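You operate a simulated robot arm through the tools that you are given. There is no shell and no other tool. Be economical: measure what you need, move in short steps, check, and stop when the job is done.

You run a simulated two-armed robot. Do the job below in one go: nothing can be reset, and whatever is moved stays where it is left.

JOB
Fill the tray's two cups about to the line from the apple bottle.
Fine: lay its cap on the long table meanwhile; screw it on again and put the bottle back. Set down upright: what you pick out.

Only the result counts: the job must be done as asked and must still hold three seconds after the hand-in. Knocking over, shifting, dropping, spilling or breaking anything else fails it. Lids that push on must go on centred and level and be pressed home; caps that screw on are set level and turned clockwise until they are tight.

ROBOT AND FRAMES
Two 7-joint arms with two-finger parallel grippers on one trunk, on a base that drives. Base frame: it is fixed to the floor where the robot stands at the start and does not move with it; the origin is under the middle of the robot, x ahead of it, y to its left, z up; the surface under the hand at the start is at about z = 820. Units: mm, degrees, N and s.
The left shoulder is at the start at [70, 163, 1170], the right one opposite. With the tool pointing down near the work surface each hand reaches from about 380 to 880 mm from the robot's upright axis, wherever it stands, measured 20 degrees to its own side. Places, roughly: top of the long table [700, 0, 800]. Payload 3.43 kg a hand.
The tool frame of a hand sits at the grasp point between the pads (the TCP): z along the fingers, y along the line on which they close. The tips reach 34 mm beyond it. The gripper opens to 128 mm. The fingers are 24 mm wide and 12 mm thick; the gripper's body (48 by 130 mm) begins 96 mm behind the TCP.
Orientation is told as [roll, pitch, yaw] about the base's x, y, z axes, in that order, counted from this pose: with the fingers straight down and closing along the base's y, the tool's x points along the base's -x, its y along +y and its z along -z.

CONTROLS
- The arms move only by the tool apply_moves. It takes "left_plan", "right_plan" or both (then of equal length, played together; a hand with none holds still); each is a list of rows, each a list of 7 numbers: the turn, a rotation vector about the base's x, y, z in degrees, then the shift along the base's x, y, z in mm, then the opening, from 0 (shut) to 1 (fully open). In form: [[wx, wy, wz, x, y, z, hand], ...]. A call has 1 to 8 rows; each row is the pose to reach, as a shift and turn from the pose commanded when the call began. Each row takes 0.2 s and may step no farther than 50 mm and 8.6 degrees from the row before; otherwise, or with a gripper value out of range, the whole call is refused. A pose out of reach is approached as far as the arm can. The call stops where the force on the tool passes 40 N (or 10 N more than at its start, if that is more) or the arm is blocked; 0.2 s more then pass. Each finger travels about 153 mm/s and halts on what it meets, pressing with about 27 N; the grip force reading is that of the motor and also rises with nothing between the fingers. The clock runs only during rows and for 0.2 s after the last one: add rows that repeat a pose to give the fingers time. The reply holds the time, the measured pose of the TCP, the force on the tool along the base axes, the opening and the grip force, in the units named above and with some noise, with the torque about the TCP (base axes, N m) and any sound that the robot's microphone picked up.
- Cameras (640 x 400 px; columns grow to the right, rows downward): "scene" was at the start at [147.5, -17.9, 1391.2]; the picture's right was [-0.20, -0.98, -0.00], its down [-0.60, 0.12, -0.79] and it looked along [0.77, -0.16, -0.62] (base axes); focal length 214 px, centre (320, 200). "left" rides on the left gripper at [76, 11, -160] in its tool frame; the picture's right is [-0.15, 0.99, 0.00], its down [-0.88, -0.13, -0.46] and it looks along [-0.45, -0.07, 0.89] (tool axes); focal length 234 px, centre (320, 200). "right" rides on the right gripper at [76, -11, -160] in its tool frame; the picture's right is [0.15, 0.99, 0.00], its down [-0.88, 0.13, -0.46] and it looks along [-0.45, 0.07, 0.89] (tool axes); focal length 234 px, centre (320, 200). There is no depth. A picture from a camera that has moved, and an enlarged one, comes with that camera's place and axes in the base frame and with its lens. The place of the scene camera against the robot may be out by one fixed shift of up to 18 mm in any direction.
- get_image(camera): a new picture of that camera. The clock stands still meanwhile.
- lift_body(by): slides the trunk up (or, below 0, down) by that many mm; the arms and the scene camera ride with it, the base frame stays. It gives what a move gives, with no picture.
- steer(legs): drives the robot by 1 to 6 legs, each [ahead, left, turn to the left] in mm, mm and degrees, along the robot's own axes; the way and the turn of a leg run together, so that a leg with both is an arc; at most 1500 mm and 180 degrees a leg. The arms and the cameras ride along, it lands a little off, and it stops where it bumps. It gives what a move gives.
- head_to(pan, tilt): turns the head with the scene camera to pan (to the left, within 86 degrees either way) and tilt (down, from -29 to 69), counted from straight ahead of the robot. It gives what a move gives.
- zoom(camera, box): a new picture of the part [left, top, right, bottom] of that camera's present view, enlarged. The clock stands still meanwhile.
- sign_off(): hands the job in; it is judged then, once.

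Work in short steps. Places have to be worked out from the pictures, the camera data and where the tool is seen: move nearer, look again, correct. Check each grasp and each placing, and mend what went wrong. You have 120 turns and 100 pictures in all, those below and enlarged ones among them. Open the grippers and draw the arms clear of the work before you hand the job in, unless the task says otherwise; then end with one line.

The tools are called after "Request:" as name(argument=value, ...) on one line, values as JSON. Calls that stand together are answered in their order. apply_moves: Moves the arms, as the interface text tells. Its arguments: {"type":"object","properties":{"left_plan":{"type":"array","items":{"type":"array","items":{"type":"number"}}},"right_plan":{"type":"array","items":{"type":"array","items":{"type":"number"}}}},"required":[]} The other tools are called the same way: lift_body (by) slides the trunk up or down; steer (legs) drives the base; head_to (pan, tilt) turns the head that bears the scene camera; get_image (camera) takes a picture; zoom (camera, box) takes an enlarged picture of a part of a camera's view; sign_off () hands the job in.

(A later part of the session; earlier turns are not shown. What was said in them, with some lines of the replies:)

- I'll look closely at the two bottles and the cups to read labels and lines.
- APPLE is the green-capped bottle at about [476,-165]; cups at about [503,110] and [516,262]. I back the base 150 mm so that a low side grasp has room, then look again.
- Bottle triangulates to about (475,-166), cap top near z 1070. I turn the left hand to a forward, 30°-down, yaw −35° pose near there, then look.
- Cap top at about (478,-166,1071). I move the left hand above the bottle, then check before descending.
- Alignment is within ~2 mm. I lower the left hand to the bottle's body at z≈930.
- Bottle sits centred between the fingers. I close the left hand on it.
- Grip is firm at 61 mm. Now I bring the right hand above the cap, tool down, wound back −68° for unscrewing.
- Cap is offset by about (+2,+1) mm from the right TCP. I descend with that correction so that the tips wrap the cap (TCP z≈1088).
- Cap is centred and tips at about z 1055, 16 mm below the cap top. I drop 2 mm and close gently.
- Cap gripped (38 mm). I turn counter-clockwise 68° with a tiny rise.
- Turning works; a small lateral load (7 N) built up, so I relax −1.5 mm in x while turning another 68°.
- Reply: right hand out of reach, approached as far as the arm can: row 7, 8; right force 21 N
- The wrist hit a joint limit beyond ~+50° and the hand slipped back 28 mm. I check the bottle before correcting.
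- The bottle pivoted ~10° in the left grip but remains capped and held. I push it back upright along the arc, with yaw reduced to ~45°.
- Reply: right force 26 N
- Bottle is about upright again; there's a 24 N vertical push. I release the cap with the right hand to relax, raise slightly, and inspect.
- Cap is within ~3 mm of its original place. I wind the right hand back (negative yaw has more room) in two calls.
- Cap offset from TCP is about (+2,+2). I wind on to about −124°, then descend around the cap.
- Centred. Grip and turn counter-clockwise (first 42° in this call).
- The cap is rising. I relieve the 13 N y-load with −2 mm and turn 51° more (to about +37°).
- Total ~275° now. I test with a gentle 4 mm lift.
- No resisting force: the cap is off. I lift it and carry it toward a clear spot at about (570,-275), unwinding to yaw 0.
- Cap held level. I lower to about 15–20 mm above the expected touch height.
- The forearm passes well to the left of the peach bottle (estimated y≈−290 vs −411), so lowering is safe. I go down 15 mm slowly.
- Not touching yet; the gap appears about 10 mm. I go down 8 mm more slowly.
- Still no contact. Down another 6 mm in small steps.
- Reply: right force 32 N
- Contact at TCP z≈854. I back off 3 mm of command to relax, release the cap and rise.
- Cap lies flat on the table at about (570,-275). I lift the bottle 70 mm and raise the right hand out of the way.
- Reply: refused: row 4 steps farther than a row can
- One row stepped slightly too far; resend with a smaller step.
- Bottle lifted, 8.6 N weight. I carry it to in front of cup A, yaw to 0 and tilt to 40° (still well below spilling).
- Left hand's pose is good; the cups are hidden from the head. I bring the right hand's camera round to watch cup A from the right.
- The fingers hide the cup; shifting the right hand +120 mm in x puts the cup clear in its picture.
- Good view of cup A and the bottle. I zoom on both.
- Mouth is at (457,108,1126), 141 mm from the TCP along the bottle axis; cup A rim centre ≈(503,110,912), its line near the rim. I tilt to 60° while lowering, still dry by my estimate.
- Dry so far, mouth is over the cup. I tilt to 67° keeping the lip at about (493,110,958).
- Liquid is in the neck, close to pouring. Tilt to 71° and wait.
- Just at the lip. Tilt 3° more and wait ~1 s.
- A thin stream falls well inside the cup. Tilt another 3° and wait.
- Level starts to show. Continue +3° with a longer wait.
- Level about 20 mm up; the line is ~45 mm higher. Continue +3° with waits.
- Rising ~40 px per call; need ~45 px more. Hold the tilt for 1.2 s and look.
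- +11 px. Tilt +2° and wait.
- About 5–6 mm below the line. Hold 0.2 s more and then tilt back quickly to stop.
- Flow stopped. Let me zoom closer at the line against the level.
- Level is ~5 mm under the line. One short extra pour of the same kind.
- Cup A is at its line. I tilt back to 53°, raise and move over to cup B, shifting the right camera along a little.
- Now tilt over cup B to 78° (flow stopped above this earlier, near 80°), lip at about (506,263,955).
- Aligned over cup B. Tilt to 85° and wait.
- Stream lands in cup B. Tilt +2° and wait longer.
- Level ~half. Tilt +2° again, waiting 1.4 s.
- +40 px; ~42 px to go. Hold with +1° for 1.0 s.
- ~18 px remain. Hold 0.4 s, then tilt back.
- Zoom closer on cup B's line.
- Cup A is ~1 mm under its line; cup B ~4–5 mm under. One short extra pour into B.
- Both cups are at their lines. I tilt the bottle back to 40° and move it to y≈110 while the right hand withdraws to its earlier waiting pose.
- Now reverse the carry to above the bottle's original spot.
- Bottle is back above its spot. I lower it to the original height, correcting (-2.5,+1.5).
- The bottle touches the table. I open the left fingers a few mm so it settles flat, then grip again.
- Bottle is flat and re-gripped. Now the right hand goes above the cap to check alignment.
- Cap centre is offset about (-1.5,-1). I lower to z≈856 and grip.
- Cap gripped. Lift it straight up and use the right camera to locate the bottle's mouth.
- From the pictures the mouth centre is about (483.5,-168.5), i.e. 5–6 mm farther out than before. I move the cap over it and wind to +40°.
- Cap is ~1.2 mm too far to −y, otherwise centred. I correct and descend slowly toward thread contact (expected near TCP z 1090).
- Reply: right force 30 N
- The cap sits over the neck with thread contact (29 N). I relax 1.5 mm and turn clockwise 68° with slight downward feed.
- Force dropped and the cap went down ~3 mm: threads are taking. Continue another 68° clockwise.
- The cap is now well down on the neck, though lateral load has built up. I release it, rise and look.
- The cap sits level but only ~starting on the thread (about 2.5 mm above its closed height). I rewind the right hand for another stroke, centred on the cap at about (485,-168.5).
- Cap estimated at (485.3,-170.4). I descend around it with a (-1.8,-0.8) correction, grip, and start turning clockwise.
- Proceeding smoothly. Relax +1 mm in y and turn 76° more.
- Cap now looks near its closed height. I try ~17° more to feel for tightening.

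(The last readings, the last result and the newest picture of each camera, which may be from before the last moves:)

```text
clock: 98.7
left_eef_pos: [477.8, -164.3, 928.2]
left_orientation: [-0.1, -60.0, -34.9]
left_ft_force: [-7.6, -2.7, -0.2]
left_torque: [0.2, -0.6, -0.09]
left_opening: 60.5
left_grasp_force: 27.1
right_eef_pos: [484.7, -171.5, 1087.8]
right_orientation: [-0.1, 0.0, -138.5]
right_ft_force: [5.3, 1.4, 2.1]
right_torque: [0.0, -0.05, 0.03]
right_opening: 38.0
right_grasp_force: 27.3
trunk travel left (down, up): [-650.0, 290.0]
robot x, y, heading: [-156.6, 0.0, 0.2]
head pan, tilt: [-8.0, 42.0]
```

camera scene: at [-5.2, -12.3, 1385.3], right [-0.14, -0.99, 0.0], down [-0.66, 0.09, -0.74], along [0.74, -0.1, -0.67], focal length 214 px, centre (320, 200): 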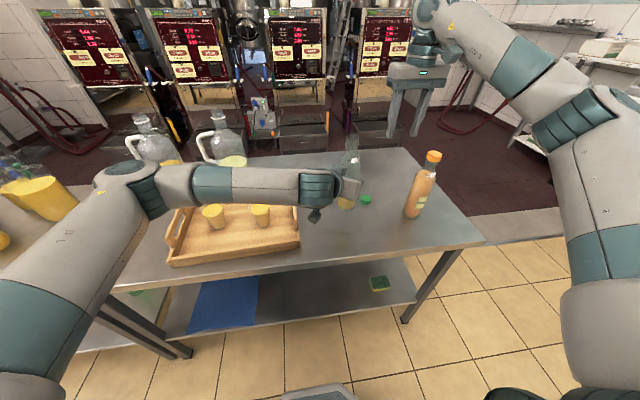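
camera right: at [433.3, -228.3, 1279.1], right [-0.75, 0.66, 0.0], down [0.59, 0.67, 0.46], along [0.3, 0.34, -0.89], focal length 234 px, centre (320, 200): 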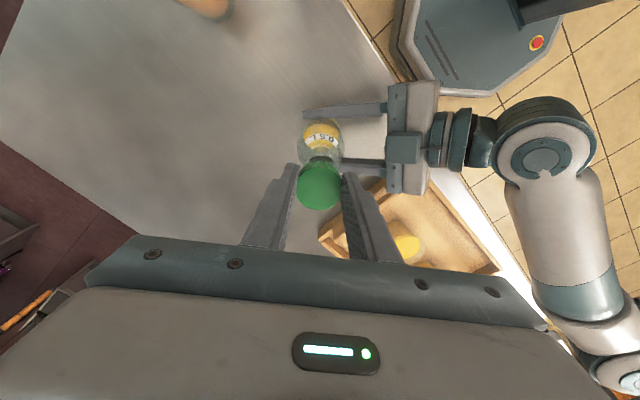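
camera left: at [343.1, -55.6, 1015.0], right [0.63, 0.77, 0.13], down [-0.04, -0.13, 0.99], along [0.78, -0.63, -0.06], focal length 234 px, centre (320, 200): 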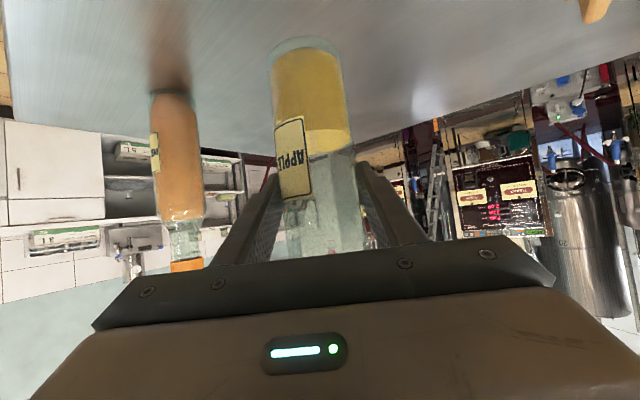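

Not tight yet. I release, rise and rewind 170° for a third stroke.

Request:
apply_moves(right_plan=[[0, 0, 0, 0, 0, 0, 0.3], [0, 0, 0, 0, 0, 0, 0.6], [0, 0, 0, 0, 0, 0, 0.6], [0, 0, 8.5, 0, 0, 40, 0.6], [0, 0, 17, 0, 0, 40, 0.6], [0, 0, 25.5, 0, 0, 40, 0.6], [0, 0, 34, 0, 0, 40, 0.6], [0, 0, 42.5, 0, 0, 40, 0.6]])

Request:
zoom(camera="scene", box=[310, 130, 390, 210])

Request:
apply_moves(right_plan=[[0, 0, 8.5, 0, 0, 0, 0.6], [0, 0, 17, 0, 0, 0, 0.6], [0, 0, 25.5, 0, 0, 0, 0.6], [0, 0, 34, 0, 0, 0, 0.6], [0, 0, 42.5, 0, 0, 0, 0.6], [0, 0, 51, 0, 0, 0, 0.6], [0, 0, 59.5, 0, 0, 0, 0.6], [0, 0, 68, 0, 0, 0, 0.6]])

Request:
apply_moves(right_plan=[[0, 0, 8.5, 0, 0, 0, 0.6], [0, 0, 17, 0, 0, 0, 0.6], [0, 0, 25.5, 0, 0, 0, 0.6], [0, 0, 34, 0, 0, 0, 0.6], [0, 0, 42.5, 0, 0, 0, 0.6], [0, 0, 51, 0, 0, 0, 0.6], [0, 0, 59.5, 0, 0, 0, 0.6], [0, 0, 68, 0, 0, 0, 0.6]])

Request:
zoom(camera="right", box=[250, 80, 410, 240])

```text
clock: 100.5
left_eef_pos: [478.5, -163.8, 929.3]
left_orientation: [-0.1, -59.8, -34.9]
left_ft_force: [-0.5, 0.6, -0.4]
left_torque: [-0.07, -0.01, 0.04]
left_opening: 60.6
left_grasp_force: 27.1
right_eef_pos: [485.7, -170.8, 1126.8]
right_orientation: [-0.1, 0.0, -95.9]
right_ft_force: [0.6, 0.5, 0.0]
right_torque: [0.0, 0.01, 0.01]
right_opening: 76.9
right_grasp_force: 0.1
trunk travel left (down, up): [-650.0, 290.0]
robot x, y, heading: [-150.1, -3.4, 0.3]
head pan, tilt: [-8.0, 42.0]
```

```text
5.00 times, centred on (350, 170) of scene
camera zoom: at [-5.4, -12.4, 1385.4], right [-0.14, -0.99, 0.0], down [-0.66, 0.09, -0.74], along [0.74, -0.1, -0.67], focal length 1072 px, centre (170, 350)
```

zoom: 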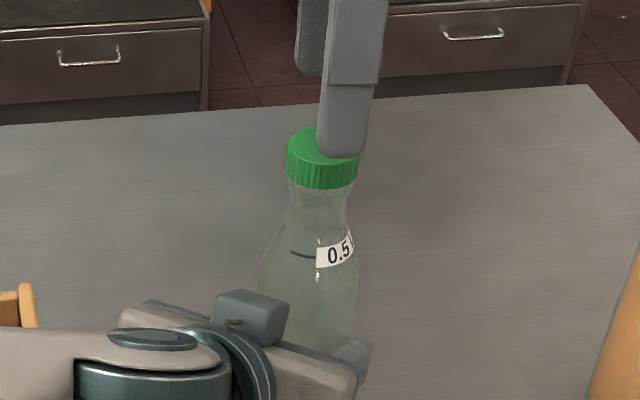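

```text
clock: 102.3
left_eef_pos: [476.9, -164.6, 929.3]
left_orientation: [-0.2, -59.9, -34.9]
left_ft_force: [0.7, 0.8, 0.2]
left_torque: [-0.08, -0.06, 0.02]
left_opening: 60.8
left_grasp_force: 27.0
right_eef_pos: [486.9, -169.7, 1126.1]
right_orientation: [-0.1, 0.0, -27.9]
right_ft_force: [0.8, 0.9, 0.6]
right_torque: [-0.01, -0.04, -0.05]
right_opening: 76.7
right_grasp_force: 0.1
trunk travel left (down, up): [-650.0, 290.0]
robot x, y, heading: [-151.3, -3.2, -0.2]
head pan, tilt: [-8.0, 42.0]
```

```text
clock: 104.1
left_eef_pos: [477.8, -164.3, 929.0]
left_orientation: [-0.2, -60.0, -34.9]
left_ft_force: [0.0, 0.3, 0.3]
left_torque: [-0.01, -0.08, 0.01]
left_opening: 60.7
left_grasp_force: 26.8
right_eef_pos: [485.9, -169.5, 1127.3]
right_orientation: [0.0, 0.0, 40.2]
right_ft_force: [-0.9, -0.4, -0.3]
right_torque: [0.0, 0.0, 0.02]
right_opening: 76.8
right_grasp_force: 0.1
trunk travel left (down, up): [-650.0, 290.0]
robot x, y, heading: [-148.7, 2.7, -0.2]
head pan, tilt: [-8.0, 42.0]
```

```text
2.50 times, centred on (330, 160) of right
camera zoom: at [435.1, -226.9, 1285.8], right [-0.75, 0.66, 0.0], down [0.59, 0.67, 0.46], along [0.3, 0.34, -0.89], focal length 585 px, centre (295, 300)
```

zoom: 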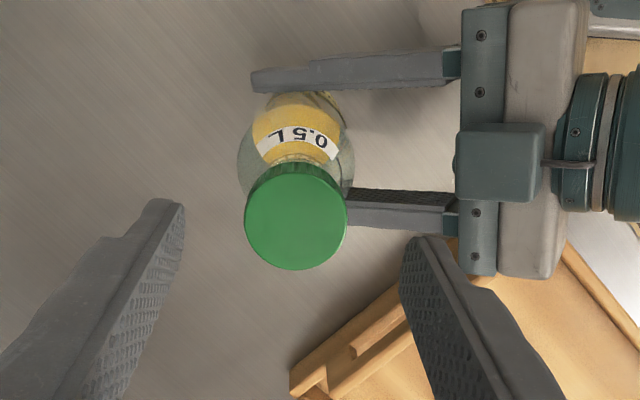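

Cap is down ~2 mm, near closed height. Grip again (z≈1087) and continue clockwise until tight.

Request:
apply_moves(right_plan=[[0, 0, 0, -0.5, -0.5, -20, 0.6], [0, 0, 0, -0.5, -0.5, -40, 0.6], [0, 0, 0, -0.5, -0.5, -40, 0.3], [0, 0, 0, -0.5, -0.5, -40, 0.15], [0, 0, 0, -0.5, -0.5, -40, 0.15], [0, 0, -8.5, -0.5, -0.5, -40.1, 0.15], [0, 0, -17, -0.5, -0.5, -40.2, 0.15], [0, 0, -25.5, -0.5, -0.5, -40.3, 0.15]])

Request:
apply_moves(right_plan=[[0, 0, -8.5, 0, 0, -0.1, 0.15], [0, 0, -17, 0, 0, -0.2, 0.15], [0, 0, -25.5, 0, 0, -0.3, 0.15], [0, 0, -34, 0, 0, -0.4, 0.15], [0, 0, -42.5, 0, 0, -0.5, 0.15]])

```text
clock: 105.9
left_eef_pos: [476.0, -164.3, 928.2]
left_orientation: [-0.1, -59.9, -35.1]
left_ft_force: [1.2, -6.1, 0.3]
left_torque: [0.77, 0.06, -0.08]
left_opening: 60.6
left_grasp_force: 27.0
right_eef_pos: [485.9, -169.8, 1085.9]
right_orientation: [0.1, -0.1, 14.3]
right_ft_force: [-0.4, 6.5, 0.7]
right_torque: [0.13, 0.06, 0.03]
right_opening: 37.9
right_grasp_force: 26.9
trunk travel left (down, up): [-650.0, 290.0]
robot x, y, heading: [-154.0, 1.7, 0.2]
head pan, tilt: [-8.0, 42.0]
```

```text
clock: 107.1
left_eef_pos: [476.6, -164.5, 928.7]
left_orientation: [-0.1, -59.9, -34.9]
left_ft_force: [-0.2, -7.7, 0.8]
left_torque: [0.68, 0.04, -0.08]
left_opening: 60.5
left_grasp_force: 27.0
right_eef_pos: [484.9, -170.3, 1086.7]
right_orientation: [-0.1, 0.0, -28.1]
right_ft_force: [-0.8, 6.2, 0.3]
right_torque: [0.14, 0.1, 0.02]
right_opening: 38.1
right_grasp_force: 27.2
trunk travel left (down, up): [-650.0, 290.0]
robot x, y, heading: [-151.7, -6.2, -0.2]
head pan, tilt: [-8.0, 42.0]
```

Still turning freely. Continue 51° more.

Request:
apply_moves(right_plan=[[0, 0, -8.5, 0, 0.8, -0.1, 0.15], [0, 0, -17, 0, 0.8, -0.2, 0.15], [0, 0, -25.5, 0, 0.8, -0.3, 0.15], [0, 0, -34, 0, 0.8, -0.4, 0.15], [0, 0, -42.5, 0, 0.8, -0.5, 0.15], [0, 0, -51, 0, 0.8, -0.6, 0.15]])

Request:
apply_moves(right_plan=[[0, 0, -8.5, 0, 0, -0.1, 0.15], [0, 0, -17, 0, 0, -0.2, 0.15], [0, 0, -25.5, 0.5, 0, -0.3, 0.15], [0, 0, -34, 0.5, 0, -0.4, 0.15], [0, 0, -42.5, 0.5, 0, -0.5, 0.15], [0, 0, -51, 0.5, 0, -0.6, 0.15]])

```text
clock: 108.5
left_eef_pos: [478.6, -163.5, 929.1]
left_orientation: [-0.2, -59.9, -34.9]
left_ft_force: [0.9, 0.0, 0.3]
left_torque: [0.22, -0.25, -0.56]
left_opening: 61.2
left_grasp_force: 27.1
right_eef_pos: [484.5, -169.1, 1085.7]
right_orientation: [0.0, -0.1, -79.1]
right_ft_force: [-1.0, -0.2, 0.2]
right_torque: [0.06, 0.06, 0.62]
right_opening: 38.0
right_grasp_force: 27.2
trunk travel left (down, up): [-650.0, 290.0]
robot x, y, heading: [-150.0, 2.1, 0.0]
head pan, tilt: [-8.0, 42.0]
```

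```text
clock: 109.9
left_eef_pos: [477.5, -164.2, 928.7]
left_orientation: [-0.1, -59.9, -34.9]
left_ft_force: [5.9, 4.1, 0.0]
left_torque: [-0.29, 0.45, -0.57]
left_opening: 61.1
left_grasp_force: 27.3
right_eef_pos: [486.5, -169.4, 1085.4]
right_orientation: [-0.1, 0.0, -130.1]
right_ft_force: [-4.4, -2.9, 2.7]
right_torque: [-0.1, 0.21, 0.62]
right_opening: 39.4
right_grasp_force: 27.1
trunk travel left (down, up): [-650.0, 290.0]
robot x, y, heading: [-152.8, -4.5, -0.4]
head pan, tilt: [-8.0, 42.0]
```

Torque saturated at 0.62 N·m (both hands): the cap is tight and now slips. Release and inspect.

Request:
apply_moves(right_plan=[[0, 0, 0, 0, 0, 0, 0.3], [0, 0, 0, 0, 0, 0, 0.6], [0, 0, 0, 0, 0, 0, 0.6], [0, 0, 8, 0, 0, 45, 0.6], [0, 0, 16, 0, -20, 85, 0.6], [0, 0, 24, 0, -60, 105, 0.6], [0, 0, 32, 0, -105, 110, 0.6], [0, 0, 40, 0, -150, 110, 0.6]])

Request:
zoom(camera="scene", box=[310, 130, 390, 210])

Request:
zoom(camera="left", box=[220, 0, 420, 130])

```text
clock: 111.7
left_eef_pos: [476.0, -166.3, 928.3]
left_orientation: [0.1, -60.0, -35.0]
left_ft_force: [0.6, 0.6, -1.1]
left_torque: [-0.3, 0.11, -0.1]
left_opening: 60.7
left_grasp_force: 27.4
right_eef_pos: [482.5, -322.6, 1193.8]
right_orientation: [0.0, 0.1, -89.8]
right_ft_force: [-0.1, -0.5, -0.1]
right_torque: [0.03, 0.0, -0.01]
right_opening: 76.7
right_grasp_force: 0.0
trunk travel left (down, up): [-650.0, 290.0]
robot x, y, heading: [-151.8, -0.7, -0.1]
head pan, tilt: [-8.0, 42.0]
```

```text
5.00 times, centred on (350, 170) of scene
camera zoom: at [-6.4, -14.1, 1385.4], right [-0.14, -0.99, 0.0], down [-0.66, 0.1, -0.74], along [0.74, -0.1, -0.67], focal length 1072 px, centre (170, 350)
```

zoom: 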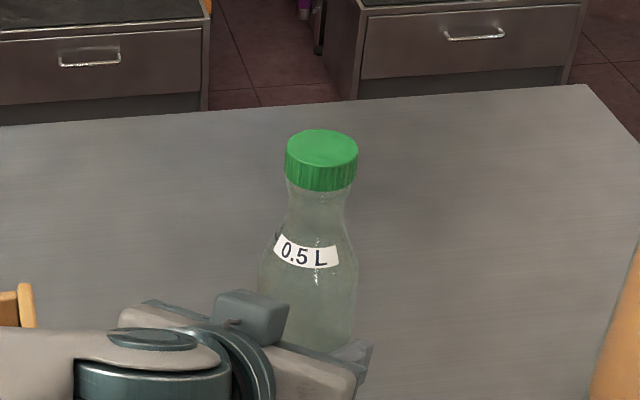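

```text
3.08 times, centred on (320, 65) of left
camera zoom: at [338.4, -54.3, 944.6], right [0.63, 0.77, 0.13], down [-0.04, -0.13, 0.99], along [0.78, -0.63, -0.06], focal length 720 px, centre (320, 615)
```

zoom: 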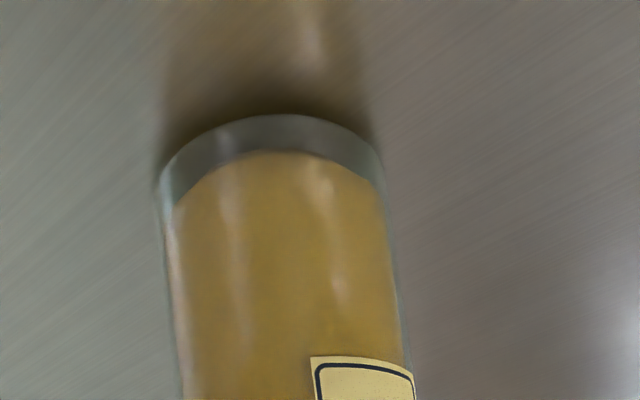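

Cap level and tight (bottle turned with it at the end). I open the left hand and rise straight up as I came.

Request:
apply_moves(left_plan=[[0, 0, 0, 0, 0, 0, 0.55], [0, 0, 0, 0, 0, 0, 0.8], [0, 0, 0, 0, 0, 0, 1], [0, 0, 0, 0, 0, 45, 1], [0, 0, 0, 0, 0, 90, 1], [0, 0, 0, 0, 0, 135, 1], [0, 0, 0, 0, 0, 180, 1], [0, 0, 0, 0, 0, 225, 1]])

Request:
apply_moves(left_plan=[[0, 0, 0, 0, 0, 20, 1], [0, 0, 0, -10, 45, 20, 1], [0, 0, 0, -25, 90, 20, 1], [0, 0, 0, -40, 135, 20, 1], [0, 0, 0, -55, 180, 20, 1]])

Request:
get_image(camera="scene")

```text
clock: 113.5
left_eef_pos: [476.5, -165.2, 1153.6]
left_orientation: [0.0, -60.0, -35.0]
left_ft_force: [-0.3, 0.0, 0.6]
left_torque: [0.03, -0.01, 0.0]
left_opening: 128.1
left_grasp_force: 0.0
right_eef_pos: [483.4, -320.7, 1193.3]
right_orientation: [-0.1, 0.1, -90.0]
right_ft_force: [0.5, 0.3, -1.2]
right_torque: [0.01, -0.01, 0.0]
right_opening: 76.8
right_grasp_force: 0.0
trunk travel left (down, up): [-650.0, 290.0]
robot x, y, heading: [-151.8, -1.5, -0.1]
head pan, tilt: [-8.0, 42.0]
```

```text
clock: 114.7
left_eef_pos: [419.8, 14.9, 1172.6]
left_orientation: [-0.2, -60.1, -34.9]
left_ft_force: [-1.2, 0.4, -0.8]
left_torque: [-0.05, -0.01, -0.04]
left_opening: 128.0
left_grasp_force: 0.1
right_eef_pos: [482.2, -316.9, 1194.1]
right_orientation: [0.0, 0.0, -90.0]
right_ft_force: [0.0, -0.2, -0.7]
right_torque: [-0.03, -0.01, 0.02]
right_opening: 76.8
right_grasp_force: 0.0
trunk travel left (down, up): [-650.0, 290.0]
robot x, y, heading: [-151.2, 2.8, 0.1]
head pan, tilt: [-8.0, 42.0]
```

```text
8 pictures are left
camera scene: at [-6.5, -9.2, 1385.5], right [-0.14, -0.99, 0.0], down [-0.66, 0.09, -0.74], along [0.74, -0.11, -0.67], focal length 214 px, centre (320, 200)
```

scene: 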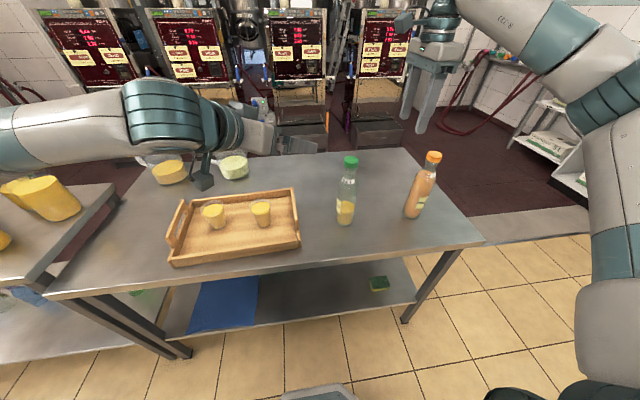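

Everything stands upright; I take one closer check of the bottle and the cups.

Request:
zoom(camera="scene", box=[180, 140, 380, 270])

```text
3.08 times, centred on (280, 205) of scene
camera zoom: at [-6.5, -9.2, 1385.5], right [-0.14, -0.99, 0.0], down [-0.66, 0.09, -0.74], along [0.74, -0.11, -0.67], focal length 660 px, centre (443, 185)
```

zoom: 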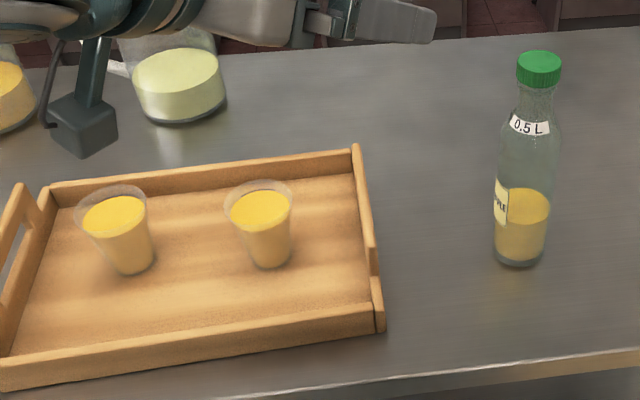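

The cups are at their lines, there are no spills, and the bottle is upright and capped. Both hands are open and clear, so I hand in.

Request:
sign_off()

```text
The job is handed in.
```

Both cups on the tray are filled from the apple bottle to about 1–2 mm under the line, with no spills. The cap lay on the long table meanwhile and is screwed back on tight, and the bottle stands upright within about 5 mm of its original spot.
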